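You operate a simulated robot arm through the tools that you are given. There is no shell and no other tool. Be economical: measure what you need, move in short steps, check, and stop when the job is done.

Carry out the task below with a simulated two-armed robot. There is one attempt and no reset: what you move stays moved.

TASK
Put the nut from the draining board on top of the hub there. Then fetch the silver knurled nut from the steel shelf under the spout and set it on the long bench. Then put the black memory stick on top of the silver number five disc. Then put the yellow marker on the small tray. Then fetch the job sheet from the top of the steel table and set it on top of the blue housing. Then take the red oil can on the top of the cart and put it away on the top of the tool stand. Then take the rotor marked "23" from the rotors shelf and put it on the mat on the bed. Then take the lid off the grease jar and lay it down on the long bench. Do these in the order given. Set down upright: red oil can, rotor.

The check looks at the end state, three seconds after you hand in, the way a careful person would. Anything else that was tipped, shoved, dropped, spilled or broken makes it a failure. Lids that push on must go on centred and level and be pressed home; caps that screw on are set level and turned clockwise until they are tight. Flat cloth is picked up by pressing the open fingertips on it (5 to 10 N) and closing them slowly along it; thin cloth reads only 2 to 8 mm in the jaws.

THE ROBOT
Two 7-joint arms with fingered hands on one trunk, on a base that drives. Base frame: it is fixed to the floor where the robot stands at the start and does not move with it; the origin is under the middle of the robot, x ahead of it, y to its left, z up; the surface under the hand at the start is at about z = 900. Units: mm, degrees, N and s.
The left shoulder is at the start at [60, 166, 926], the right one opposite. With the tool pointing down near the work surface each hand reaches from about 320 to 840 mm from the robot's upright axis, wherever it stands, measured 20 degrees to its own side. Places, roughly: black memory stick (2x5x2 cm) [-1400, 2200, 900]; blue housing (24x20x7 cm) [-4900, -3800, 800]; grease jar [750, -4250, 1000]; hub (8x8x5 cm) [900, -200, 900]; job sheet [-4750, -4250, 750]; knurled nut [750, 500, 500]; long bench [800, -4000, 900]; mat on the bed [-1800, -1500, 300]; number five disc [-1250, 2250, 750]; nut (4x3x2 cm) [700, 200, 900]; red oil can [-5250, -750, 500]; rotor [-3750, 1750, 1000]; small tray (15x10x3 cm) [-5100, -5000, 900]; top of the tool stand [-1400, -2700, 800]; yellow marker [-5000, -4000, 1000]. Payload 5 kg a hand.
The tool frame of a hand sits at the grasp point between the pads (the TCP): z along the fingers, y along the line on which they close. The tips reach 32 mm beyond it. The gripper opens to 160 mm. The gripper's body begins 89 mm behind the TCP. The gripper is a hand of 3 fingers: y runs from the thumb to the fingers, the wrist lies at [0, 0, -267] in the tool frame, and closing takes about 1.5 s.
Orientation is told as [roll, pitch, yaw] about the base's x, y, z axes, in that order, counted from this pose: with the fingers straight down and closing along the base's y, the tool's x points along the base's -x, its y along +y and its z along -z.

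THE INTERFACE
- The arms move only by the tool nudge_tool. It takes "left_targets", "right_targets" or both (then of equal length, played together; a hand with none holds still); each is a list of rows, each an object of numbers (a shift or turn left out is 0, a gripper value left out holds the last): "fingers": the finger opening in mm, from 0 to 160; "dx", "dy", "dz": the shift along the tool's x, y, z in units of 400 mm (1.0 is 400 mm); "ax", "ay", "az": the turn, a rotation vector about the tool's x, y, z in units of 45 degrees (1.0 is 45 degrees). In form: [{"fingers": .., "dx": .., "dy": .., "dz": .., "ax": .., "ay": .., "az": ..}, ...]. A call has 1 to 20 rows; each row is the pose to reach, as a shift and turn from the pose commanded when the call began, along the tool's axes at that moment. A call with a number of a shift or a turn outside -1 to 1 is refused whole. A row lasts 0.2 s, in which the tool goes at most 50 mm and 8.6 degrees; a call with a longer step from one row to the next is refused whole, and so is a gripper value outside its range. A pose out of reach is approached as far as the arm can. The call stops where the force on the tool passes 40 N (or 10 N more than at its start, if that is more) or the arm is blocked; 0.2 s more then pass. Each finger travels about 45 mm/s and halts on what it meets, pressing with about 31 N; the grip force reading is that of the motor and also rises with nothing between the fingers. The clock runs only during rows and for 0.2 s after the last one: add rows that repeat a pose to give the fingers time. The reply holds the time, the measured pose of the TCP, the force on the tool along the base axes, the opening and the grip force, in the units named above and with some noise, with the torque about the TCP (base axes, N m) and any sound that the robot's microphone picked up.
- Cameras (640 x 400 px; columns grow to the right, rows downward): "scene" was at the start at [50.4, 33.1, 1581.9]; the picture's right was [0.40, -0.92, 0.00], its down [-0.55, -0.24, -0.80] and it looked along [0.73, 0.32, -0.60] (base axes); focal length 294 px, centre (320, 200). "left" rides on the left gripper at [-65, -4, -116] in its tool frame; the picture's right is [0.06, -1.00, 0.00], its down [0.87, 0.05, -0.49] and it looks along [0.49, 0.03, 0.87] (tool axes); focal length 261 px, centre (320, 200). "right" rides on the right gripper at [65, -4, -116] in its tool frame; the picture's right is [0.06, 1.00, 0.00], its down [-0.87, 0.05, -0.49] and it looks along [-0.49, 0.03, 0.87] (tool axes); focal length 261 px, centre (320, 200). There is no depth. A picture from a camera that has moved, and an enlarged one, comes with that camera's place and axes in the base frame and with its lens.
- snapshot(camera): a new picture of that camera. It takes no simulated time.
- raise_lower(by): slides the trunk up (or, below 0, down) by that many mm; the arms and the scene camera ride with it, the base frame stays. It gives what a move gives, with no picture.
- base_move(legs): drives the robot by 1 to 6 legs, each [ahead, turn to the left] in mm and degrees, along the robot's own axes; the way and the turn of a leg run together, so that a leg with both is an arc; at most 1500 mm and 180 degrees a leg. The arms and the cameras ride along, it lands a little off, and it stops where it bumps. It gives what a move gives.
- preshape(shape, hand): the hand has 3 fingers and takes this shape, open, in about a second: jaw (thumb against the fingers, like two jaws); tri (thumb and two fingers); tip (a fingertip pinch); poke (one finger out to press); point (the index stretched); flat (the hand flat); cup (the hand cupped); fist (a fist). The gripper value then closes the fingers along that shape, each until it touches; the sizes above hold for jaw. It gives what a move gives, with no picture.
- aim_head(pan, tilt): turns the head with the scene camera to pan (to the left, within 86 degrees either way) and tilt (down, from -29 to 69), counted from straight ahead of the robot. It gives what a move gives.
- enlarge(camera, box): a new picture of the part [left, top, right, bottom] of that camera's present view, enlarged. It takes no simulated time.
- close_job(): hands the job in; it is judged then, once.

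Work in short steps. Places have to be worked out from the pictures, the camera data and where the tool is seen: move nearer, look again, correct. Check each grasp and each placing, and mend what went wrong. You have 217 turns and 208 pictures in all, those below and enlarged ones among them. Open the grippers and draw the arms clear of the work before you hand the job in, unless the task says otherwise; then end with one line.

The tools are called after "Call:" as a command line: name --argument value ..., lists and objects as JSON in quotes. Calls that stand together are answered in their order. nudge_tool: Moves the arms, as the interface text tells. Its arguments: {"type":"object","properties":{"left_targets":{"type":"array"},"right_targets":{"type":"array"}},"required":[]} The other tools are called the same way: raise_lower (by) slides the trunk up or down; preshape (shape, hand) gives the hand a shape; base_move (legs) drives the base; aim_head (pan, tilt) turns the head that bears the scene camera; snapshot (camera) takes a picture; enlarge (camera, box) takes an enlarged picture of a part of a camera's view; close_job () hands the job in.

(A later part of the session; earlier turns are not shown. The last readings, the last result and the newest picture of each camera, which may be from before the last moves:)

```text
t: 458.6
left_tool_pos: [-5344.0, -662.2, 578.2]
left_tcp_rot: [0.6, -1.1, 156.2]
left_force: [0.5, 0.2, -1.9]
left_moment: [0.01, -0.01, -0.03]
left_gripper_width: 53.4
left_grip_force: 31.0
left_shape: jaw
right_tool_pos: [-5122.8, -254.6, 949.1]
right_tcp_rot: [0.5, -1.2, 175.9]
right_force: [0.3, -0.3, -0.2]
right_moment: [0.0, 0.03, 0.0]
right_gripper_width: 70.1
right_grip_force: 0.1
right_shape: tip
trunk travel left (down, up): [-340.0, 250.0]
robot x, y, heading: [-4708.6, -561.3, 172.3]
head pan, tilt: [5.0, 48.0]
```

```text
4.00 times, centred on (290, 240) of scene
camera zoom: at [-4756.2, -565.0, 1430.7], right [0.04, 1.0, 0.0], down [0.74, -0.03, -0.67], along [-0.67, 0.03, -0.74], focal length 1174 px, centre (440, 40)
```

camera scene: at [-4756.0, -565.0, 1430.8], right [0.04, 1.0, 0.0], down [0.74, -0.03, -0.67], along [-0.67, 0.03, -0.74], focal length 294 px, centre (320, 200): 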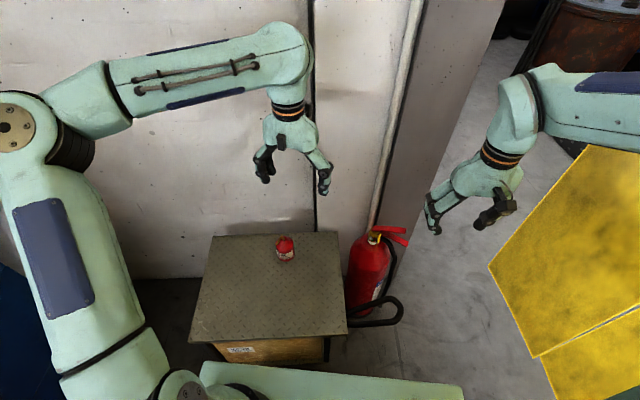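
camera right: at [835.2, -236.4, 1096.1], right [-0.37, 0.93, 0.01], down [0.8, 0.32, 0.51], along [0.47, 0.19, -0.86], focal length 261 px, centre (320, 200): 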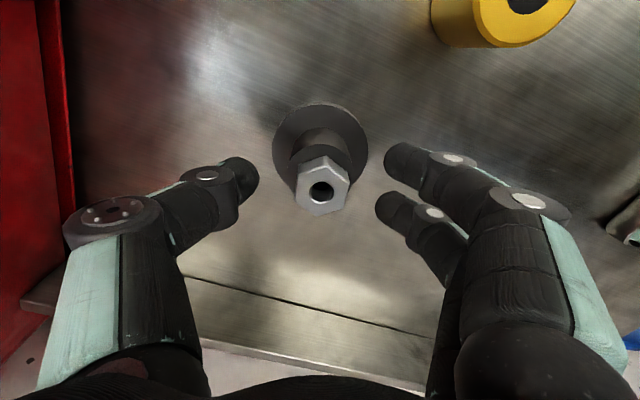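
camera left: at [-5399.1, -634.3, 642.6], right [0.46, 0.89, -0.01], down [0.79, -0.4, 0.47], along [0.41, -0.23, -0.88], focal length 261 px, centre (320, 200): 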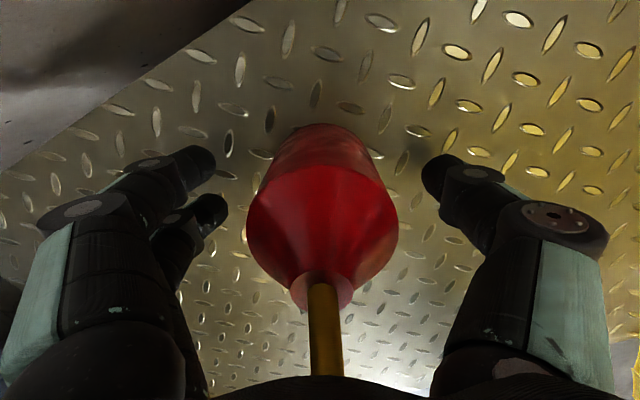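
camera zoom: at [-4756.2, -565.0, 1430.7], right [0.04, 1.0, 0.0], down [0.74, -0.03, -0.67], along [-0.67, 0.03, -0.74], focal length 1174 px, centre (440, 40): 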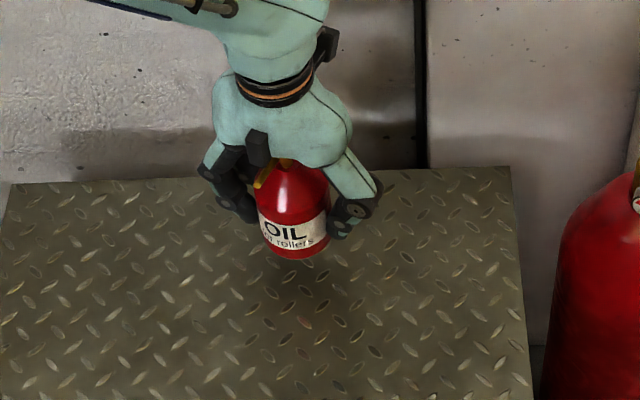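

The can is held upright. I lift it, raise the trunk, tuck the right arm forward again, then reverse out slowly, checking the pose.

Call:
nudge_tool --left_targets '[{"dz": -0.1}, {"dz": -0.2}, {"dz": -0.3}, {"dz": -0.4}, {"dz": -0.5}, {"dz": -0.6}, {"dz": -0.7, "dx": 0.05}, {"dz": -0.8, "dx": 0.1}, {"dz": -0.9, "dx": 0.15}]'

Call:
raise_lower --by 250

Call:
base_move --legs '[[-250, 0], [0, 5.5]]'

Call:
nudge_tool --right_targets '[{"dx": -0.1, "dy": 0.04}, {"dx": -0.2, "dy": 0.08}, {"dx": -0.3, "dy": 0.12}, {"dx": -0.4, "dy": 0.16}, {"dx": -0.5, "dy": 0.2}]'

```text
t: 460.6
left_tool_pos: [-5279.5, -689.7, 936.0]
left_tcp_rot: [0.5, -1.1, 156.2]
left_force: [0.0, -0.6, -2.1]
left_moment: [0.03, -0.03, -0.01]
left_gripper_width: 53.3
left_grip_force: 31.1
left_shape: jaw
right_tool_pos: [-5123.7, -253.7, 949.1]
right_tcp_rot: [0.5, -1.1, 176.1]
right_force: [-0.8, 0.8, -0.3]
right_moment: [-0.05, 0.03, 0.01]
right_gripper_width: 70.4
right_grip_force: 0.1
right_shape: tip
trunk travel left (down, up): [-340.0, 250.0]
robot x, y, heading: [-4706.8, -562.8, 172.3]
head pan, tilt: [5.0, 48.0]
```

```text
t: 463.2
left_tool_pos: [-5281.2, -688.2, 1186.0]
left_tcp_rot: [0.5, -1.1, 156.2]
left_force: [-0.4, 0.4, -2.4]
left_moment: [-0.02, 0.03, 0.0]
left_gripper_width: 53.1
left_grip_force: 30.7
left_shape: jaw
right_tool_pos: [-5123.3, -254.0, 1199.3]
right_tcp_rot: [0.4, -1.2, 176.0]
right_force: [0.6, -0.4, -0.3]
right_moment: [0.02, 0.01, 0.0]
right_gripper_width: 70.0
right_grip_force: 0.1
right_shape: tip
trunk travel left (down, up): [-590.0, 0.0]
robot x, y, heading: [-4705.9, -560.4, 172.5]
head pan, tilt: [5.0, 48.0]
```

```text
t: 465.5
left_tool_pos: [-5027.3, -773.7, 1185.4]
left_tcp_rot: [0.5, -1.0, 161.5]
left_force: [0.9, -0.2, -2.5]
left_moment: [0.08, 0.07, -0.03]
left_gripper_width: 53.3
left_grip_force: 30.6
left_shape: jaw
right_tool_pos: [-4910.8, -328.0, 1199.5]
right_tcp_rot: [0.5, -1.2, -178.7]
right_force: [0.8, -0.7, 0.0]
right_moment: [0.05, -0.01, -0.01]
right_gripper_width: 70.3
right_grip_force: 0.0
right_shape: tip
trunk travel left (down, up): [-590.0, 0.0]
robot x, y, heading: [-4467.4, -592.6, 177.6]
head pan, tilt: [5.0, 48.0]
```

```text
t: 466.7
left_tool_pos: [-5028.8, -774.3, 1185.0]
left_tcp_rot: [0.5, -1.0, 161.4]
left_force: [-0.5, 0.1, -2.0]
left_moment: [0.0, -0.04, 0.0]
left_gripper_width: 53.1
left_grip_force: 31.4
left_shape: jaw
right_tool_pos: [-5110.7, -414.5, 1205.8]
right_tcp_rot: [0.5, -1.2, -178.7]
right_force: [-1.0, 0.1, -0.8]
right_moment: [0.02, 0.02, 0.0]
right_gripper_width: 70.1
right_grip_force: 0.0
right_shape: tip
trunk travel left (down, up): [-590.0, 0.0]
robot x, y, heading: [-4468.9, -595.0, 177.7]
head pan, tilt: [5.0, 48.0]
```

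Reverse in stages.

Call:
base_move --legs '[[-900, 0]]'

Call:
base_move --legs '[[-600, 0]]'

```text
t: 471.6
left_tool_pos: [-4105.8, -810.4, 1186.3]
left_tcp_rot: [0.4, -1.0, 161.9]
left_force: [0.3, -0.3, -2.2]
left_moment: [0.03, 0.02, 0.0]
left_gripper_width: 53.4
left_grip_force: 31.1
left_shape: jaw
right_tool_pos: [-4188.1, -450.9, 1205.6]
right_tcp_rot: [0.6, -1.2, -178.3]
right_force: [0.3, -0.6, 0.1]
right_moment: [0.02, 0.01, -0.02]
right_gripper_width: 69.9
right_grip_force: 0.0
right_shape: tip
trunk travel left (down, up): [-590.0, 0.0]
robot x, y, heading: [-3544.8, -631.0, 178.2]
head pan, tilt: [5.0, 48.0]
```

```text
t: 474.9
left_tool_pos: [-3514.8, -830.1, 1186.9]
left_tcp_rot: [0.5, -1.1, 161.7]
left_force: [0.2, -0.1, -1.6]
left_moment: [0.02, 0.0, 0.04]
left_gripper_width: 53.1
left_grip_force: 30.6
left_shape: jaw
right_tool_pos: [-3595.5, -468.8, 1207.1]
right_tcp_rot: [0.4, -1.3, -178.7]
right_force: [-0.2, -0.9, -0.5]
right_moment: [0.0, -0.03, 0.02]
right_gripper_width: 70.0
right_grip_force: 0.0
right_shape: tip
trunk travel left (down, up): [-590.0, 0.0]
robot x, y, heading: [-2955.6, -654.0, 177.7]
head pan, tilt: [5.0, 48.0]
```

Call:
base_move --legs '[[-700, 0], [-700, 0]]'

Call:
base_move --legs '[[0, -94], [0, -94]]'

Call:
aim_head --pan 0 --tilt 30

Call:
snapshot --camera "scene"

```text
t: 482.1
left_tool_pos: [-2132.8, -882.2, 1186.8]
left_tcp_rot: [0.5, -1.1, 162.2]
left_force: [0.0, 1.1, -1.9]
left_moment: [0.03, 0.01, 0.02]
left_gripper_width: 53.1
left_grip_force: 31.1
left_shape: jaw
right_tool_pos: [-2216.1, -522.4, 1206.6]
right_tcp_rot: [0.6, -1.2, -178.0]
right_force: [1.0, 0.3, 0.3]
right_moment: [0.0, 0.02, -0.02]
right_gripper_width: 69.9
right_grip_force: 0.1
right_shape: tip
trunk travel left (down, up): [-590.0, 0.0]
robot x, y, heading: [-1576.4, -694.2, 178.3]
head pan, tilt: [5.0, 48.0]
```

```text
t: 490.7
left_tool_pos: [-1001.1, -582.4, 1186.0]
left_tcp_rot: [0.4, -1.1, -24.9]
left_force: [-0.8, 0.0, -1.5]
left_moment: [0.02, 0.01, 0.0]
left_gripper_width: 52.9
left_grip_force: 31.0
left_shape: jaw
right_tool_pos: [-960.8, -949.9, 1206.5]
right_tcp_rot: [0.6, -1.3, -5.2]
right_force: [0.3, 0.2, 1.2]
right_moment: [0.01, -0.02, 0.01]
right_gripper_width: 70.2
right_grip_force: 0.1
right_shape: tip
trunk travel left (down, up): [-590.0, 0.0]
robot x, y, heading: [-1576.2, -691.7, -9.1]
head pan, tilt: [5.0, 48.0]
```

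```text
t: 491.5
left_tool_pos: [-1000.2, -582.4, 1186.4]
left_tcp_rot: [0.5, -1.2, -24.9]
left_force: [-0.8, 0.7, -3.5]
left_moment: [0.01, -0.03, 0.0]
left_gripper_width: 53.0
left_grip_force: 31.5
left_shape: jaw
right_tool_pos: [-961.3, -950.0, 1207.3]
right_tcp_rot: [0.6, -1.2, -5.1]
right_force: [0.7, -0.3, -0.7]
right_moment: [-0.02, -0.01, 0.02]
right_gripper_width: 70.2
right_grip_force: 0.0
right_shape: tip
trunk travel left (down, up): [-590.0, 0.0]
robot x, y, heading: [-1576.0, -696.9, -8.7]
head pan, tilt: [0.0, 30.0]
```

```text
57 pictures are left
camera scene: at [-1515.2, -707.9, 1707.4], right [-0.15, -0.99, 0.0], down [-0.49, 0.08, -0.87], along [0.86, -0.13, -0.5], focal length 294 px, centre (320, 200)
```

scene: 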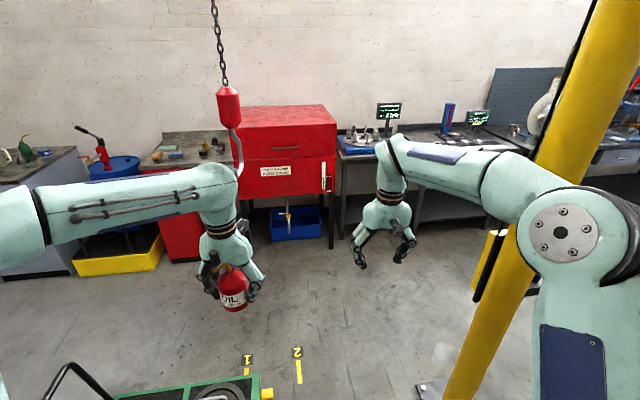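

The crane hook hangs at about [-726,-594] down to z≈1390, so I lower the trunk 250 mm to pass under it, then go between the trolley and the column and turn south.

Call:
raise_lower --by -250

Call:
base_move --legs '[[0, -6], [1370, 0]]'

Call:
base_move --legs '[[0, -74], [1600, 0], [0, -90]]'

Call:
aim_head --pan 0 --tilt 30

Call:
snapshot --camera "scene"

```text
t: 494.1
left_tool_pos: [-1000.2, -583.5, 936.8]
left_tcp_rot: [0.6, -1.1, -25.0]
left_force: [-0.1, 0.0, -1.7]
left_moment: [-0.04, -0.01, -0.03]
left_gripper_width: 52.6
left_grip_force: 30.7
left_shape: jaw
right_tool_pos: [-961.6, -950.1, 957.1]
right_tcp_rot: [0.5, -1.2, -5.3]
right_force: [-0.3, -0.7, -0.1]
right_moment: [0.01, 0.01, -0.01]
right_gripper_width: 69.8
right_grip_force: 0.0
right_shape: tip
trunk travel left (down, up): [-340.0, 250.0]
robot x, y, heading: [-1577.3, -696.2, -8.8]
head pan, tilt: [0.0, 30.0]
```

```text
t: 501.6
left_tool_pos: [357.7, -1013.4, 935.5]
left_tcp_rot: [0.5, -1.1, -31.5]
left_force: [0.1, -0.3, -3.5]
left_moment: [-0.02, -0.01, 0.0]
left_gripper_width: 52.8
left_grip_force: 30.8
left_shape: jaw
right_tool_pos: [355.2, -1382.7, 956.1]
right_tcp_rot: [0.5, -1.3, -11.7]
right_force: [-0.5, 0.5, -0.4]
right_moment: [-0.04, 0.02, 0.01]
right_gripper_width: 70.1
right_grip_force: 0.1
right_shape: tip
trunk travel left (down, up): [-340.0, 250.0]
robot x, y, heading: [-227.2, -1057.7, -15.2]
head pan, tilt: [0.0, 30.0]
```

```text
refused: 1600 is not a number from -1500 to 1500
```

```text
t: 502.2
left_tool_pos: [358.4, -1012.6, 937.3]
left_tcp_rot: [0.4, -1.1, -31.4]
left_force: [1.1, -0.2, -2.1]
left_moment: [-0.02, -0.02, -0.02]
left_gripper_width: 52.9
left_grip_force: 31.3
left_shape: jaw
right_tool_pos: [355.1, -1381.2, 956.2]
right_tcp_rot: [0.5, -1.2, -11.7]
right_force: [-0.1, -0.5, -0.3]
right_moment: [-0.04, 0.01, -0.02]
right_gripper_width: 70.2
right_grip_force: 0.1
right_shape: tip
trunk travel left (down, up): [-340.0, 250.0]
robot x, y, heading: [-225.4, -1062.7, -15.2]
head pan, tilt: [0.0, 30.0]
```

```text
56 pictures are left
camera scene: at [-167.3, -1078.6, 1457.5], right [-0.26, -0.96, 0.0], down [-0.48, 0.13, -0.87], along [0.84, -0.23, -0.5], focal length 294 px, centre (320, 200)
```

scene: 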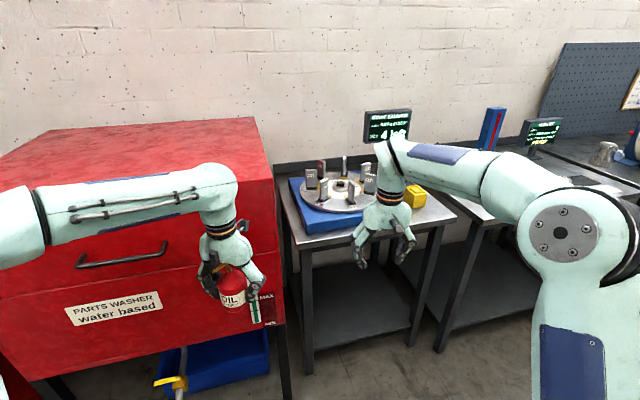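

The leg was too long and was refused. I raise the trunk a bit, turn away from the benches, and drive to the tool stand's east side.

Call:
raise_lower --by 150

Call:
base_move --legs '[[0, -75], [1450, 0], [120, 0], [0, -90]]'

Call:
snapshot --camera "scene"

```text
t: 504.0
left_tool_pos: [358.2, -1013.0, 1086.8]
left_tcp_rot: [0.6, -1.1, -31.4]
left_force: [-0.2, -0.8, -3.2]
left_moment: [-0.01, 0.0, -0.01]
left_gripper_width: 53.0
left_grip_force: 31.0
left_shape: jaw
right_tool_pos: [354.9, -1382.3, 1107.1]
right_tcp_rot: [0.5, -1.2, -11.7]
right_force: [0.0, 1.1, 0.8]
right_moment: [-0.02, -0.02, -0.04]
right_gripper_width: 70.1
right_grip_force: 0.0
right_shape: tip
trunk travel left (down, up): [-490.0, 100.0]
robot x, y, heading: [-229.2, -1058.6, -15.2]
head pan, tilt: [0.0, 30.0]
```

```text
t: 519.4
left_tool_pos: [-769.8, -2829.6, 1087.0]
left_tcp_rot: [0.5, -1.1, 162.3]
left_force: [-0.6, 0.1, -2.6]
left_moment: [0.0, 0.0, 0.01]
left_gripper_width: 52.5
left_grip_force: 31.3
left_shape: jaw
right_tool_pos: [-855.1, -2470.2, 1106.0]
right_tcp_rot: [0.6, -1.2, -177.8]
right_force: [-0.4, -0.6, 0.6]
right_moment: [-0.02, 0.03, 0.01]
right_gripper_width: 70.0
right_grip_force: 0.1
right_shape: tip
trunk travel left (down, up): [-490.0, 100.0]
robot x, y, heading: [-216.2, -2643.3, 178.7]
head pan, tilt: [0.0, 30.0]
```

```text
55 pictures are left
camera scene: at [-273.3, -2643.6, 1607.5], right [0.02, 1.0, 0.0], down [0.5, -0.01, -0.87], along [-0.87, 0.02, -0.5], focal length 294 px, centre (320, 200)
```

scene: 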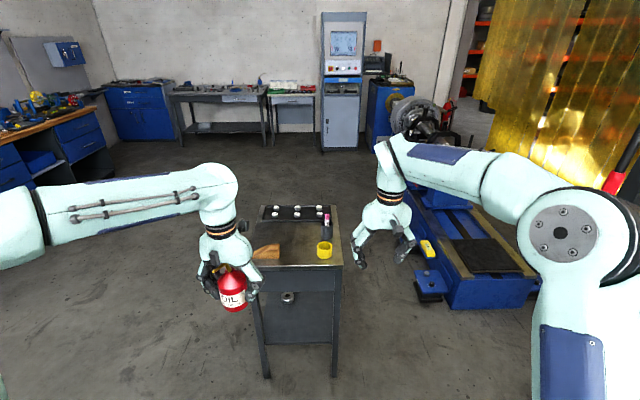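

The stand top spans x from -1609 to -1155 and y from -2910 to -2528. I'll zoom in for free room.

Call:
enlarge --camera "scene" --box '[235, 195, 365, 290]'

```text
4.21 times, centred on (300, 242) of scene
camera zoom: at [-273.3, -2643.6, 1607.5], right [0.02, 1.0, 0.0], down [0.5, -0.01, -0.87], along [-0.87, 0.02, -0.5], focal length 1236 px, centre (404, 21)
```

zoom: 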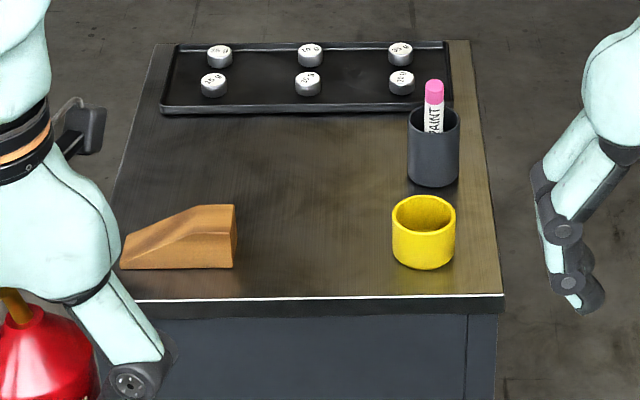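

Clear space around [-1345,-2735]. I drive 565 mm ahead and check the hand's place.

Call:
base_move --legs '[[560, 0]]'

Call:
aim_head --pan 10 --tilt 45

Call:
snapshot --camera "scene"

```text
t: 522.6
left_tool_pos: [-1335.6, -2835.1, 1085.9]
left_tcp_rot: [0.6, -1.1, 163.7]
left_force: [-0.5, 0.3, -2.1]
left_moment: [0.02, -0.06, 0.01]
left_gripper_width: 52.8
left_grip_force: 31.5
left_shape: jaw
right_tool_pos: [-1428.8, -2476.2, 1105.7]
right_tcp_rot: [0.4, -1.2, -176.6]
right_force: [0.7, 0.5, -0.4]
right_moment: [0.0, -0.09, 0.01]
right_gripper_width: 70.1
right_grip_force: 0.1
right_shape: tip
trunk travel left (down, up): [-490.0, 100.0]
robot x, y, heading: [-787.2, -2637.7, 179.9]
head pan, tilt: [0.0, 30.0]
```

```text
t: 523.4
left_tool_pos: [-1334.3, -2835.0, 1087.3]
left_tcp_rot: [0.5, -1.2, 163.6]
left_force: [0.2, -0.2, -1.8]
left_moment: [-0.01, -0.01, -0.01]
left_gripper_width: 52.7
left_grip_force: 30.7
left_shape: jaw
right_tool_pos: [-1429.1, -2478.7, 1106.1]
right_tcp_rot: [0.5, -1.2, -176.7]
right_force: [-0.4, -0.8, -0.5]
right_moment: [-0.03, -0.03, 0.03]
right_gripper_width: 70.1
right_grip_force: 0.0
right_shape: tip
trunk travel left (down, up): [-490.0, 100.0]
robot x, y, heading: [-781.0, -2633.6, 180.0]
head pan, tilt: [10.0, 45.0]
```

```text
53 pictures are left
camera scene: at [-832.9, -2651.7, 1585.0], right [-0.17, 0.99, 0.0], down [0.7, 0.12, -0.71], along [-0.7, -0.12, -0.71], focal length 294 px, centre (320, 200)
```

scene: 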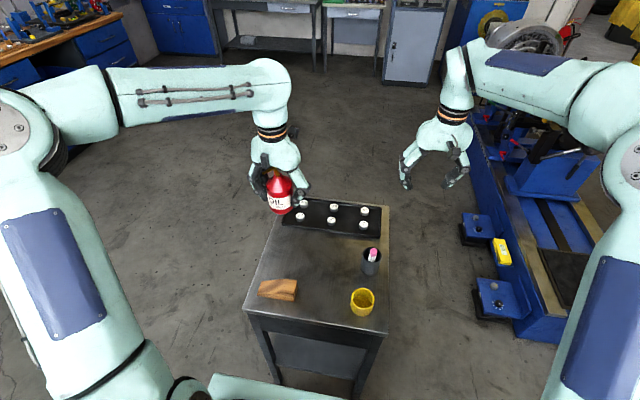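

I shift the can over the free middle and lower to z 900.

Call:
nudge_tool --left_targets '[{"dx": -0.035, "dy": -0.1}, {"dx": -0.07, "dy": -0.2}, {"dx": -0.07, "dy": -0.2, "dz": 0.1}, {"dx": -0.07, "dy": -0.2, "dz": 0.2}, {"dx": -0.07, "dy": -0.2, "dz": 0.3}, {"dx": -0.07, "dy": -0.2, "dz": 0.4}, {"dx": -0.07, "dy": -0.2, "dz": 0.4475}, {"dx": -0.07, "dy": -0.2, "dz": 0.4475}]'

Call:
enlarge --camera "scene" --box '[230, 150, 410, 310]'

```text
t: 525.2
left_tool_pos: [-1341.3, -2753.2, 906.9]
left_tcp_rot: [0.4, -1.2, 163.7]
left_force: [0.4, -0.8, -2.4]
left_moment: [-0.01, -0.02, 0.0]
left_gripper_width: 52.4
left_grip_force: 30.6
left_shape: jaw
right_tool_pos: [-1429.3, -2476.7, 1106.3]
right_tcp_rot: [0.5, -1.2, -176.7]
right_force: [-0.3, -0.1, 0.5]
right_moment: [0.02, -0.03, 0.0]
right_gripper_width: 70.1
right_grip_force: 0.1
right_shape: tip
trunk travel left (down, up): [-490.0, 100.0]
robot x, y, heading: [-784.1, -2635.0, 179.8]
head pan, tilt: [10.0, 45.0]
```

```text
2.50 times, centred on (320, 230) of scene
camera zoom: at [-832.6, -2651.6, 1584.9], right [-0.17, 0.99, 0.0], down [0.7, 0.12, -0.71], along [-0.7, -0.12, -0.71], focal length 734 px, centre (320, 125)
```

zoom: 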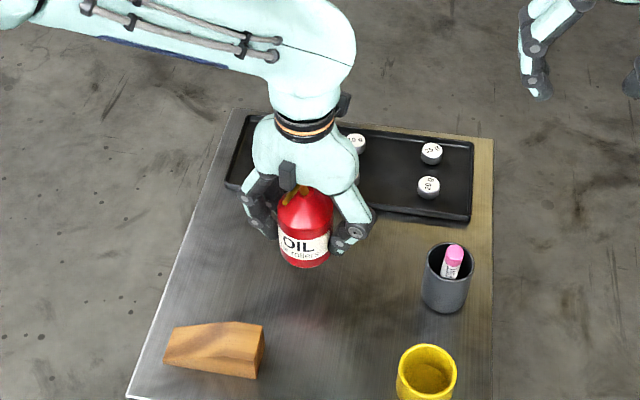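

Clear all round. Lower by feel.

Call:
nudge_tool --left_targets '[{"dz": 0.02}, {"dz": 0.04}, {"dz": 0.06}, {"dz": 0.07}, {"dz": 0.08}, {"dz": 0.09}, {"dz": 0.1}, {"dz": 0.11}, {"dz": 0.12}, {"dz": 0.13}, {"dz": 0.14}, {"dz": 0.15}, {"dz": 0.16}]'

```text
t: 528.0
left_tool_pos: [-1344.8, -2750.6, 847.0]
left_tcp_rot: [0.7, -1.4, 163.6]
left_force: [2.3, -0.9, 29.3]
left_moment: [-0.15, -0.43, -0.02]
left_gripper_width: 52.8
left_grip_force: 31.3
left_shape: jaw
right_tool_pos: [-1427.7, -2477.8, 1107.9]
right_tcp_rot: [0.5, -1.3, -176.5]
right_force: [-0.3, -0.1, 1.0]
right_moment: [0.03, -0.01, 0.01]
right_gripper_width: 70.2
right_grip_force: 0.1
right_shape: tip
trunk travel left (down, up): [-490.0, 100.0]
robot x, y, heading: [-779.9, -2633.4, 179.9]
head pan, tilt: [10.0, 45.0]
```

The can is down. I ease up 2 mm, open, then rise straight up.

Call:
nudge_tool --left_targets '[{"dz": -0.006, "fingers": 54}, {"dz": -0.006, "fingers": 58}, {"dz": -0.006, "fingers": 64}, {"dz": -0.006, "fingers": 74}, {"dz": -0.006, "fingers": 86}, {"dz": -0.006, "fingers": 100}, {"dz": -0.006, "fingers": 106}, {"dz": -0.006, "fingers": 106}]'

Call:
nudge_tool --left_targets '[{"dz": -0.03}, {"dz": -0.1}, {"dz": -0.2}, {"dz": -0.3}, {"dz": -0.4}, {"dz": -0.5}]'

Call:
enlarge --camera "scene" --box '[230, 150, 410, 310]'

```text
t: 529.8
left_tool_pos: [-1344.4, -2751.3, 846.2]
left_tcp_rot: [0.5, -1.1, 163.6]
left_force: [-0.9, 0.2, 13.8]
left_moment: [-0.07, -0.42, -0.03]
left_gripper_width: 105.6
left_grip_force: 0.1
left_shape: jaw
right_tool_pos: [-1429.2, -2477.2, 1107.9]
right_tcp_rot: [0.6, -1.3, -176.7]
right_force: [-0.2, -0.8, -0.6]
right_moment: [0.03, 0.0, 0.02]
right_gripper_width: 70.3
right_grip_force: 0.0
right_shape: tip
trunk travel left (down, up): [-490.0, 100.0]
robot x, y, heading: [-783.8, -2635.1, 180.0]
head pan, tilt: [10.0, 45.0]
```

```text
t: 531.2
left_tool_pos: [-1338.8, -2749.2, 1047.7]
left_tcp_rot: [0.5, -1.1, 163.6]
left_force: [-0.5, -0.3, 0.0]
left_moment: [0.0, -0.02, 0.02]
left_gripper_width: 105.4
left_grip_force: 0.1
left_shape: jaw
right_tool_pos: [-1428.3, -2477.3, 1107.5]
right_tcp_rot: [0.6, -1.2, -176.6]
right_force: [-0.2, -1.5, 0.4]
right_moment: [0.02, 0.02, -0.01]
right_gripper_width: 69.9
right_grip_force: 0.0
right_shape: tip
trunk travel left (down, up): [-490.0, 100.0]
robot x, y, heading: [-783.7, -2635.8, 179.6]
head pan, tilt: [10.0, 45.0]
```

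```text
2.50 times, centred on (320, 230) of scene
camera zoom: at [-832.6, -2652.1, 1584.9], right [-0.17, 0.99, 0.0], down [0.7, 0.12, -0.71], along [-0.7, -0.12, -0.71], focal length 734 px, centre (320, 125)
```

zoom: 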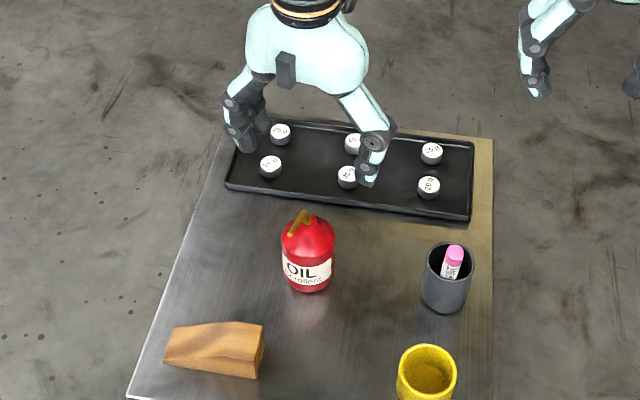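

The oil can stands upright on the stand. Next is rotor "23": drive back around to the rack aisle.

Call:
base_move --legs '[[-580, 0], [0, -91], [1500, 0], [1500, 0]]'

Call:
base_move --legs '[[0, 74], [1350, 0]]'

```text
t: 552.8
left_tool_pos: [-270.1, 971.5, 1046.5]
left_tcp_rot: [0.5, -1.1, 73.3]
left_force: [-0.9, -0.5, -0.4]
left_moment: [-0.01, 0.02, 0.01]
left_gripper_width: 105.4
left_grip_force: 0.1
left_shape: jaw
right_tool_pos: [2.7, 1058.2, 1106.3]
right_tcp_rot: [0.5, -1.1, 93.1]
right_force: [0.5, 0.5, -0.9]
right_moment: [0.01, -0.03, 0.02]
right_gripper_width: 70.1
right_grip_force: 0.2
right_shape: tip
trunk travel left (down, up): [-490.0, 100.0]
robot x, y, heading: [-157.8, 414.8, 89.6]
head pan, tilt: [10.0, 45.0]
```

```text
t: 562.5
left_tool_pos: [-1960.7, 815.1, 1047.1]
left_tcp_rot: [0.5, -1.2, 148.6]
left_force: [0.7, 1.1, -0.4]
left_moment: [0.01, -0.01, -0.03]
left_gripper_width: 105.2
left_grip_force: 0.1
left_shape: jaw
right_tool_pos: [-1976.0, 1100.8, 1106.9]
right_tcp_rot: [0.5, -1.2, 168.3]
right_force: [-0.2, 0.4, -0.6]
right_moment: [-0.02, -0.01, -0.01]
right_gripper_width: 70.3
right_grip_force: 0.0
right_shape: tip
trunk travel left (down, up): [-490.0, 100.0]
robot x, y, heading: [-1398.2, 783.5, 164.8]
head pan, tilt: [10.0, 45.0]
```

Continue west along the aisle, then turn to face the rack.

Call:
base_move --legs '[[0, 13], [1500, 0], [700, 0], [0, -75]]'

Call:
aim_head --pan 0 --tilt 20

Call:
snapshot --camera "scene"

```text
t: 577.7
left_tool_pos: [-3869.6, 1425.8, 1047.8]
left_tcp_rot: [0.6, -1.0, 85.4]
left_force: [0.3, -0.3, -0.8]
left_moment: [-0.02, 0.02, -0.01]
left_gripper_width: 105.5
left_grip_force: 0.1
left_shape: jaw
right_tool_pos: [-3621.8, 1568.1, 1106.6]
right_tcp_rot: [0.7, -1.2, 105.2]
right_force: [-0.5, 1.0, 0.8]
right_moment: [0.01, 0.0, 0.03]
right_gripper_width: 70.2
right_grip_force: 0.0
right_shape: tip
trunk travel left (down, up): [-490.0, 100.0]
robot x, y, heading: [-3643.1, 901.0, 101.6]
head pan, tilt: [10.0, 45.0]
```

```text
t: 578.6
left_tool_pos: [-3870.3, 1424.7, 1047.7]
left_tcp_rot: [0.4, -1.2, 85.4]
left_force: [-0.5, -0.2, 0.6]
left_moment: [0.03, 0.0, 0.02]
left_gripper_width: 105.7
left_grip_force: 0.0
left_shape: jaw
right_tool_pos: [-3621.5, 1567.2, 1105.7]
right_tcp_rot: [0.6, -1.1, 105.2]
right_force: [-0.2, 0.7, 0.0]
right_moment: [0.01, -0.01, 0.01]
right_gripper_width: 70.2
right_grip_force: 0.1
right_shape: tip
trunk travel left (down, up): [-490.0, 100.0]
robot x, y, heading: [-3646.9, 904.8, 101.5]
head pan, tilt: [0.0, 20.0]
```

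```text
50 pictures are left
camera scene: at [-3657.1, 963.2, 1623.5], right [0.98, 0.2, 0.0], down [0.07, -0.34, -0.94], along [-0.19, 0.92, -0.34], focal length 294 px, centre (320, 200)
```

scene: 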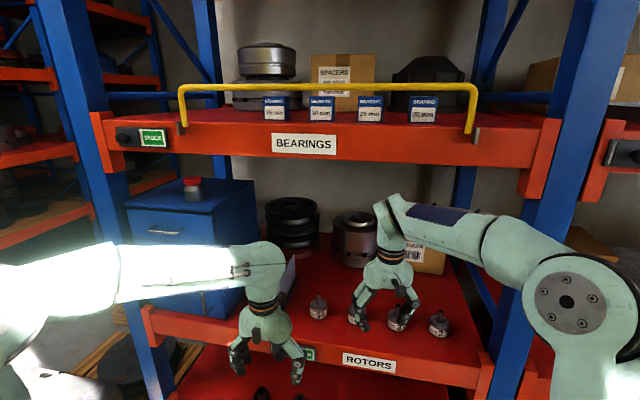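

Facing the rotors shelf. I'll zoom in to read the rotor numbers.

Call:
enlarge --camera "scene" --box '[290, 270, 470, 380]'

```text
3.56 times, centred on (380, 325) of scene
camera zoom: at [-3657.1, 963.2, 1623.5], right [0.98, 0.2, 0.0], down [0.07, -0.34, -0.94], along [-0.19, 0.92, -0.34], focal length 1044 px, centre (107, -244)
```

zoom: 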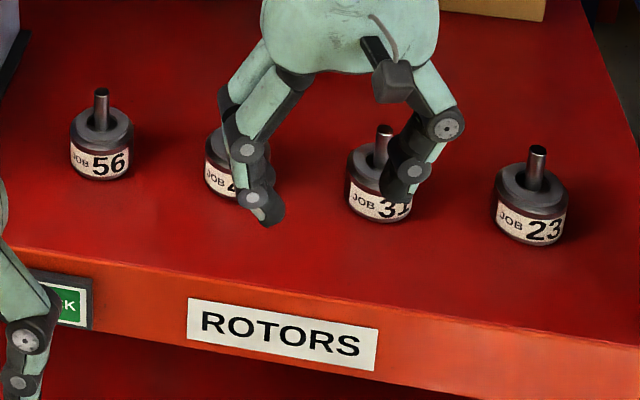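

Rotor 23 is the rightmost. I set the right hand to jaw and look with its camera.

Call:
preshape --shape "jaw" --hand "right"

Call:
snapshot --camera "right"

```text
t: 579.5
left_tool_pos: [-3869.7, 1424.1, 1047.2]
left_tcp_rot: [0.5, -1.1, 85.4]
left_force: [0.1, 0.4, -0.4]
left_moment: [-0.02, 0.02, 0.0]
left_gripper_width: 105.4
left_grip_force: 0.0
left_shape: jaw
right_tool_pos: [-3621.5, 1567.5, 1106.9]
right_tcp_rot: [0.6, -1.2, 105.2]
right_force: [0.2, -0.4, -0.2]
right_moment: [-0.04, -0.03, 0.0]
right_gripper_width: 159.8
right_grip_force: 0.0
right_shape: jaw
trunk travel left (down, up): [-490.0, 100.0]
robot x, y, heading: [-3647.3, 903.6, 101.7]
head pan, tilt: [0.0, 20.0]
```

```text
48 pictures are left
camera right: at [-3599.3, 1504.1, 1220.5], right [-0.95, -0.32, 0.01], down [-0.27, 0.82, 0.51], along [-0.17, 0.48, -0.86], focal length 261 px, centre (320, 200)
```

right: 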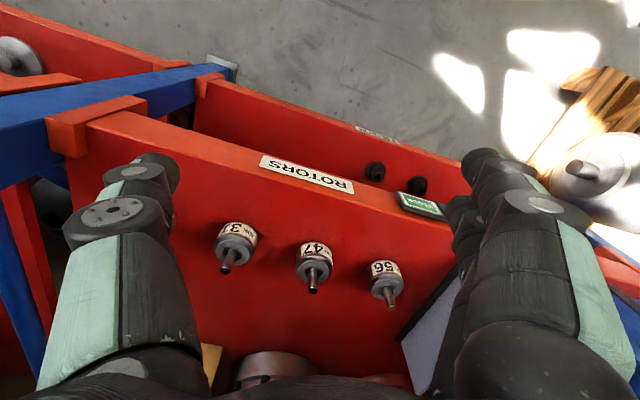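

Rotor 23 stands close to the right-hand post, so the left arm is better placed for it. I pull both hands back, lower the trunk 100 mm, and shift the robot to the right.

Call:
nudge_tool --right_targets '[{"dx": 0.11}, {"dx": 0.22}, {"dx": 0.33}, {"dx": 0.44}, {"dx": 0.55}, {"dx": 0.66}, {"dx": 0.75}]' --left_targets '[{"dx": 0.06}, {"dx": 0.12}, {"dx": 0.18}, {"dx": 0.24}, {"dx": 0.3}, {"dx": 0.36}, {"dx": 0.38}]'

Call:
raise_lower --by -100

Call:
base_move --legs '[[0, -65], [480, 0], [0, 53]]'

Call:
aim_head --pan 5 --tilt 38

Call:
snapshot --camera "scene"

```text
t: 581.1
left_tool_pos: [-3881.4, 1272.1, 1043.7]
left_tcp_rot: [0.5, -1.1, 85.3]
left_force: [0.7, -1.0, -0.2]
left_moment: [0.0, -0.01, 0.0]
left_gripper_width: 105.6
left_grip_force: 0.0
left_shape: jaw
right_tool_pos: [-3542.2, 1278.9, 1100.5]
right_tcp_rot: [0.5, -1.3, 105.1]
right_force: [0.2, -0.4, 0.9]
right_moment: [0.03, 0.02, 0.0]
right_gripper_width: 159.6
right_grip_force: 0.1
right_shape: jaw
trunk travel left (down, up): [-490.0, 100.0]
robot x, y, heading: [-3645.3, 905.5, 101.6]
head pan, tilt: [0.0, 20.0]
```

```text
t: 582.5
left_tool_pos: [-3882.4, 1272.5, 942.9]
left_tcp_rot: [0.6, -1.1, 85.4]
left_force: [0.9, -0.3, 0.6]
left_moment: [0.03, 0.01, 0.0]
left_gripper_width: 105.3
left_grip_force: 0.1
left_shape: jaw
right_tool_pos: [-3542.9, 1279.3, 1000.4]
right_tcp_rot: [0.6, -1.2, 105.2]
right_force: [0.0, 0.3, 0.1]
right_moment: [0.01, 0.01, -0.01]
right_gripper_width: 160.0
right_grip_force: 0.0
right_shape: jaw
trunk travel left (down, up): [-390.0, 200.0]
robot x, y, heading: [-3643.7, 901.7, 101.5]
head pan, tilt: [0.0, 20.0]
```

```text
t: 590.6
left_tool_pos: [-3441.9, 1603.7, 943.3]
left_tcp_rot: [0.5, -1.1, 75.0]
left_force: [0.4, -0.2, -0.2]
left_moment: [0.0, 0.01, 0.02]
left_gripper_width: 106.0
left_grip_force: 0.0
left_shape: jaw
right_tool_pos: [-3106.4, 1547.6, 1000.1]
right_tcp_rot: [0.5, -1.2, 94.8]
right_force: [-0.2, -0.6, 0.2]
right_moment: [0.01, -0.02, -0.01]
right_gripper_width: 159.7
right_grip_force: 0.1
right_shape: jaw
trunk travel left (down, up): [-390.0, 200.0]
robot x, y, heading: [-3275.9, 1196.6, 91.2]
head pan, tilt: [0.0, 20.0]
```

```text
t: 591.4
left_tool_pos: [-3439.2, 1603.4, 944.3]
left_tcp_rot: [0.5, -1.2, 74.9]
left_force: [-0.6, 0.3, -0.1]
left_moment: [0.01, 0.02, 0.0]
left_gripper_width: 105.7
left_grip_force: 0.1
left_shape: jaw
right_tool_pos: [-3105.8, 1548.1, 999.6]
right_tcp_rot: [0.7, -1.2, 94.8]
right_force: [0.8, 0.5, -0.2]
right_moment: [0.02, 0.02, 0.01]
right_gripper_width: 160.2
right_grip_force: 0.0
right_shape: jaw
trunk travel left (down, up): [-390.0, 200.0]
robot x, y, heading: [-3271.0, 1197.4, 91.4]
head pan, tilt: [5.0, 38.0]
```

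```text
47 pictures are left
camera scene: at [-3282.2, 1250.0, 1495.2], right [0.99, 0.11, 0.0], down [0.07, -0.61, -0.79], along [-0.09, 0.78, -0.62], focal length 294 px, centre (320, 200)
```

scene: 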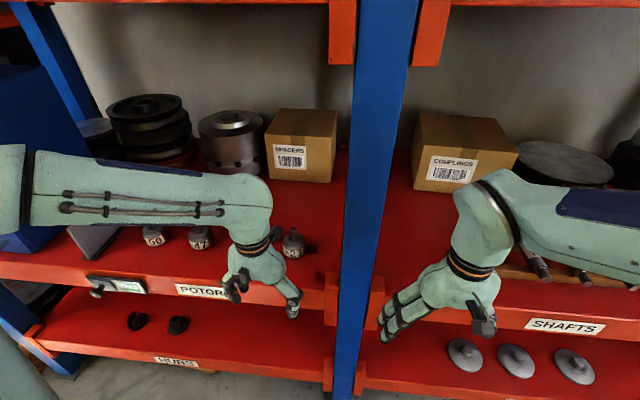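

Triangulated: rotor 23 at about [-3423,1805], mid-body z≈881, shelf≈860. I rise to z 1010, move in over it, and look.

Call:
nudge_tool --left_targets '[{"dz": -0.09}, {"dz": -0.165}, {"dz": -0.165, "dx": -0.1, "dy": 0.02}, {"dz": -0.165, "dx": -0.2, "dy": 0.04}, {"dz": -0.165, "dx": -0.3, "dy": 0.06}, {"dz": -0.165, "dx": -0.4, "dy": 0.075}, {"dz": -0.165, "dx": -0.4975, "dy": 0.092}, {"dz": -0.165, "dx": -0.4975, "dy": 0.092}]'

Call:
snapshot --camera "left"

Call:
enlarge --camera "scene" --box '[200, 160, 360, 290]'

```text
t: 593.2
left_tool_pos: [-3423.6, 1803.7, 1010.3]
left_tcp_rot: [0.6, -1.1, 74.9]
left_force: [0.2, 0.1, -0.6]
left_moment: [-0.02, -0.01, -0.04]
left_gripper_width: 105.8
left_grip_force: 0.1
left_shape: jaw
left hand out of reach, approached as far as the arm can: row 2, 3
right_tool_pos: [-3106.3, 1548.1, 1000.0]
right_tcp_rot: [0.5, -1.2, 94.8]
right_force: [0.4, 0.5, -0.1]
right_moment: [-0.01, 0.0, 0.01]
right_gripper_width: 160.0
right_grip_force: 0.1
right_shape: jaw
trunk travel left (down, up): [-390.0, 200.0]
robot x, y, heading: [-3274.6, 1194.8, 91.2]
head pan, tilt: [5.0, 38.0]
```

```text
46 pictures are left
camera left: at [-3400.7, 1861.2, 1128.4], right [0.95, -0.32, -0.01], down [-0.27, -0.84, 0.48], along [-0.16, -0.45, -0.88], focal length 261 px, centre (320, 200)
```

left: 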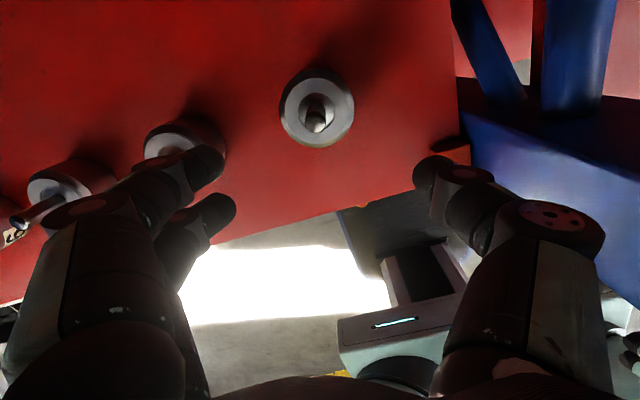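

```text
3.08 times, centred on (280, 225) of scene
camera zoom: at [-3282.5, 1250.0, 1495.2], right [0.99, 0.11, 0.0], down [0.07, -0.61, -0.79], along [-0.09, 0.78, -0.62], focal length 903 px, centre (443, 123)
```

zoom: 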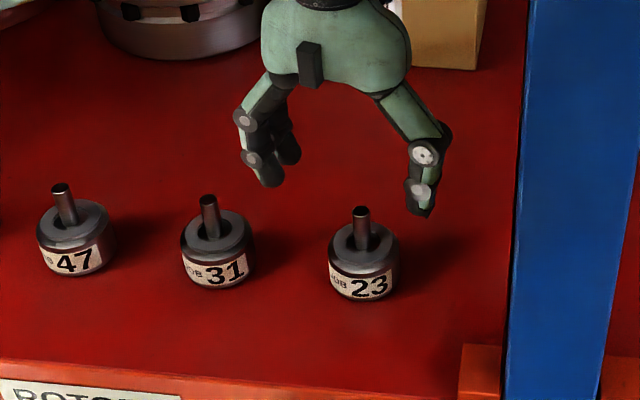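

Rotor 23 confirmed, centred at about [-3420,1821]. I go forward 17 mm and down to z 905.

Call:
nudge_tool --left_targets '[{"dx": -0.0435}, {"dx": -0.0435, "dz": 0.08}, {"dx": -0.0435, "dz": 0.16}, {"dx": -0.0435, "dz": 0.22}, {"dx": -0.0435, "dz": 0.25}, {"dx": -0.0435, "dz": 0.2625}]'

Call:
snapshot --camera "left"

```text
t: 594.6
left_tool_pos: [-3420.0, 1822.0, 911.1]
left_tcp_rot: [0.6, -1.1, 74.9]
left_force: [0.3, 0.2, 0.3]
left_moment: [0.02, -0.04, -0.01]
left_gripper_width: 105.8
left_grip_force: 0.0
left_shape: jaw
right_tool_pos: [-3105.3, 1547.6, 1000.0]
right_tcp_rot: [0.6, -1.1, 94.7]
right_force: [0.2, -0.4, 0.0]
right_moment: [-0.01, 0.01, 0.02]
right_gripper_width: 159.8
right_grip_force: 0.1
right_shape: jaw
trunk travel left (down, up): [-390.0, 200.0]
robot x, y, heading: [-3275.4, 1193.5, 91.3]
head pan, tilt: [5.0, 38.0]
```

```text
44 pictures are left
camera left: at [-3398.1, 1880.0, 1027.6], right [0.95, -0.32, -0.01], down [-0.27, -0.84, 0.48], along [-0.16, -0.45, -0.88], focal length 261 px, centre (320, 200)
```

left: 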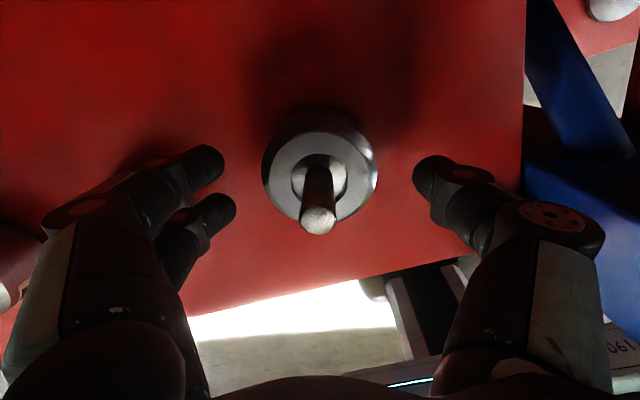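

Centred around the rotor. Lower 12 mm, close on the body, and lift a little.

Call:
nudge_tool --left_targets '[{"dz": 0.012, "fingers": 105}, {"dz": 0.024, "fingers": 105}, {"dz": 0.03, "fingers": 105}, {"dz": 0.03, "fingers": 92}, {"dz": 0.03, "fingers": 80}, {"dz": 0.03, "fingers": 68}, {"dz": 0.03, "fingers": 56}, {"dz": 0.03, "fingers": 45}, {"dz": 0.03, "fingers": 40}, {"dz": 0.03, "fingers": 40}, {"dz": 0.03, "fingers": 40}]'

Call:
nudge_tool --left_targets '[{"dz": -0.02}, {"dz": -0.08}, {"dz": -0.16}, {"dz": -0.24}, {"dz": -0.27}]'

Call:
snapshot --camera "left"

```text
t: 597.0
left_tool_pos: [-3421.9, 1822.1, 897.8]
left_tcp_rot: [0.6, -1.1, 75.0]
left_force: [0.4, 0.3, 0.6]
left_moment: [0.01, -0.01, -0.01]
left_gripper_width: 55.2
left_grip_force: 31.4
left_shape: jaw
right_tool_pos: [-3105.5, 1547.8, 1000.0]
right_tcp_rot: [0.6, -1.2, 94.8]
right_force: [0.6, -0.3, 1.2]
right_moment: [-0.03, -0.03, -0.02]
right_gripper_width: 159.9
right_grip_force: 0.1
right_shape: jaw
trunk travel left (down, up): [-390.0, 200.0]
robot x, y, heading: [-3275.8, 1195.8, 91.2]
head pan, tilt: [5.0, 38.0]
```

```text
t: 598.2
left_tool_pos: [-3420.1, 1820.8, 1006.0]
left_tcp_rot: [0.6, -1.1, 75.0]
left_force: [0.3, 0.2, -9.9]
left_moment: [-0.02, 0.04, 0.02]
left_gripper_width: 55.0
left_grip_force: 30.9
left_shape: jaw
right_tool_pos: [-3105.1, 1548.6, 999.7]
right_tcp_rot: [0.5, -1.3, 94.8]
right_force: [-0.7, -0.2, -0.1]
right_moment: [0.03, 0.04, 0.04]
right_gripper_width: 159.9
right_grip_force: 0.0
right_shape: jaw
trunk travel left (down, up): [-390.0, 200.0]
robot x, y, heading: [-3275.8, 1196.0, 91.0]
head pan, tilt: [5.0, 38.0]
```

```text
43 pictures are left
camera left: at [-3398.1, 1878.4, 1122.5], right [0.95, -0.32, -0.01], down [-0.27, -0.84, 0.48], along [-0.16, -0.45, -0.88], focal length 261 px, centre (320, 200)
```

left: 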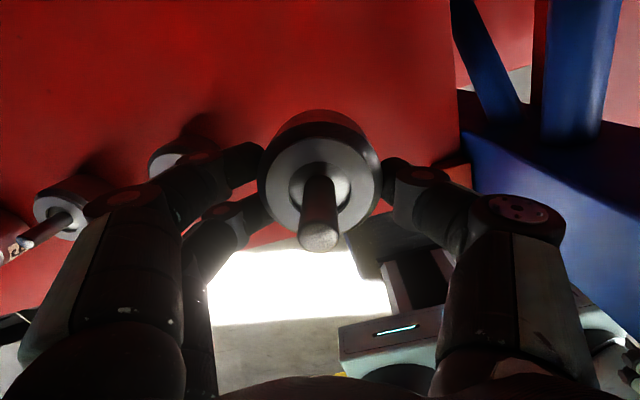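

Rotor 23 is held upright, about 1 kg. I draw back out of the rack, raise the trunk, and drive back east along the aisle.

Call:
nudge_tool --left_targets '[{"dx": 0.1}, {"dx": 0.2}, {"dx": 0.3}, {"dx": 0.4}, {"dx": 0.5}]'

Call:
base_move --legs '[[-380, 0]]'

Call:
raise_lower --by 200

Call:
base_move --legs '[[0, -94], [1500, 0], [300, 0], [0, -90]]'

```text
t: 599.4
left_tool_pos: [-3473.8, 1624.6, 997.7]
left_tcp_rot: [0.5, -1.0, 75.1]
left_force: [-0.9, 0.5, -9.3]
left_moment: [-0.04, 0.02, 0.03]
left_gripper_width: 55.0
left_grip_force: 31.1
left_shape: jaw
right_tool_pos: [-3107.3, 1548.5, 999.2]
right_tcp_rot: [0.5, -1.2, 94.8]
right_force: [-0.3, -0.2, 0.3]
right_moment: [-0.04, -0.03, 0.02]
right_gripper_width: 159.7
right_grip_force: 0.0
right_shape: jaw
trunk travel left (down, up): [-390.0, 200.0]
robot x, y, heading: [-3275.3, 1198.8, 91.1]
head pan, tilt: [5.0, 38.0]
```

```text
t: 601.8
left_tool_pos: [-3464.9, 1252.3, 998.7]
left_tcp_rot: [0.5, -1.2, 74.9]
left_force: [-0.2, 0.2, -9.3]
left_moment: [-0.02, 0.0, -0.02]
left_gripper_width: 54.9
left_grip_force: 31.1
left_shape: jaw
right_tool_pos: [-3097.9, 1175.0, 1000.9]
right_tcp_rot: [0.5, -1.3, 94.6]
right_force: [-1.0, 0.7, 0.6]
right_moment: [0.05, 0.0, 0.0]
right_gripper_width: 160.1
right_grip_force: 0.0
right_shape: jaw
trunk travel left (down, up): [-390.0, 200.0]
robot x, y, heading: [-3268.5, 820.7, 91.1]
head pan, tilt: [5.0, 38.0]
```

```text
t: 603.9
left_tool_pos: [-3463.4, 1252.8, 1198.2]
left_tcp_rot: [0.5, -1.1, 74.9]
left_force: [-0.6, 0.4, -9.4]
left_moment: [-0.03, 0.0, 0.0]
left_gripper_width: 55.1
left_grip_force: 30.7
left_shape: jaw
right_tool_pos: [-3098.2, 1175.5, 1199.9]
right_tcp_rot: [0.5, -1.2, 94.7]
right_force: [0.0, 0.1, 0.3]
right_moment: [-0.02, -0.01, 0.0]
right_gripper_width: 159.8
right_grip_force: 0.0
right_shape: jaw
trunk travel left (down, up): [-590.0, 0.0]
robot x, y, heading: [-3269.4, 825.0, 91.1]
head pan, tilt: [5.0, 38.0]
```

```text
t: 620.9
left_tool_pos: [-1334.6, 323.3, 1197.4]
left_tcp_rot: [0.5, -1.1, -109.2]
left_force: [0.3, -1.1, -8.6]
left_moment: [0.05, 0.01, -0.01]
left_gripper_width: 54.5
left_grip_force: 31.2
left_shape: jaw
right_tool_pos: [-1694.5, 426.0, 1200.6]
right_tcp_rot: [0.6, -1.2, -89.4]
right_force: [-0.7, -0.8, 0.5]
right_moment: [0.0, -0.04, 0.0]
right_gripper_width: 159.9
right_grip_force: 0.0
right_shape: jaw
trunk travel left (down, up): [-590.0, 0.0]
robot x, y, heading: [-1503.3, 763.9, -93.0]
head pan, tilt: [5.0, 38.0]
```

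South into the lane, then turn towards the bed's east end.

Call:
base_move --legs '[[0, 2], [1490, 0], [0, -33]]'

Call:
aim_head --pan 15 --tilt 50

Call:
snapshot --camera "scene"

```text
t: 630.4
left_tool_pos: [-1567.4, -1200.4, 1198.8]
left_tcp_rot: [0.5, -1.1, -137.9]
left_force: [-0.8, 0.8, -9.7]
left_moment: [0.03, -0.03, 0.01]
left_gripper_width: 54.8
left_grip_force: 30.9
left_shape: jaw
right_tool_pos: [-1832.9, -938.5, 1199.9]
right_tcp_rot: [0.6, -1.2, -118.0]
right_force: [-0.1, -0.4, -0.1]
right_moment: [0.01, -0.03, 0.03]
right_gripper_width: 159.8
right_grip_force: 0.2
right_shape: jaw
trunk travel left (down, up): [-590.0, 0.0]
robot x, y, heading: [-1501.1, -734.5, -121.6]
head pan, tilt: [5.0, 38.0]
```

```text
t: 631.1
left_tool_pos: [-1566.4, -1202.0, 1197.3]
left_tcp_rot: [0.5, -1.0, -137.8]
left_force: [-0.3, 0.3, -8.9]
left_moment: [0.06, -0.04, -0.02]
left_gripper_width: 54.5
left_grip_force: 30.9
left_shape: jaw
right_tool_pos: [-1832.5, -939.4, 1200.0]
right_tcp_rot: [0.6, -1.2, -118.1]
right_force: [0.6, 0.6, -0.3]
right_moment: [0.01, -0.01, -0.03]
right_gripper_width: 159.8
right_grip_force: 0.0
right_shape: jaw
trunk travel left (down, up): [-590.0, 0.0]
robot x, y, heading: [-1496.4, -733.4, -121.2]
head pan, tilt: [15.0, 50.0]
```

```text
42 pictures are left
camera scene: at [-1506.7, -785.1, 1678.0], right [-0.96, 0.29, 0.0], down [0.22, 0.73, -0.64], along [-0.18, -0.62, -0.77], focal length 294 px, centre (320, 200)
```

scene: 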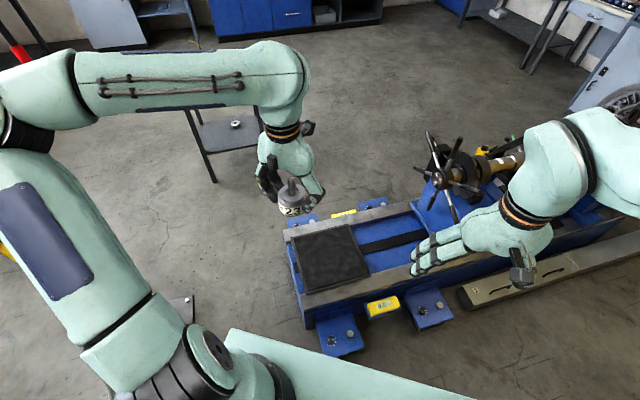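

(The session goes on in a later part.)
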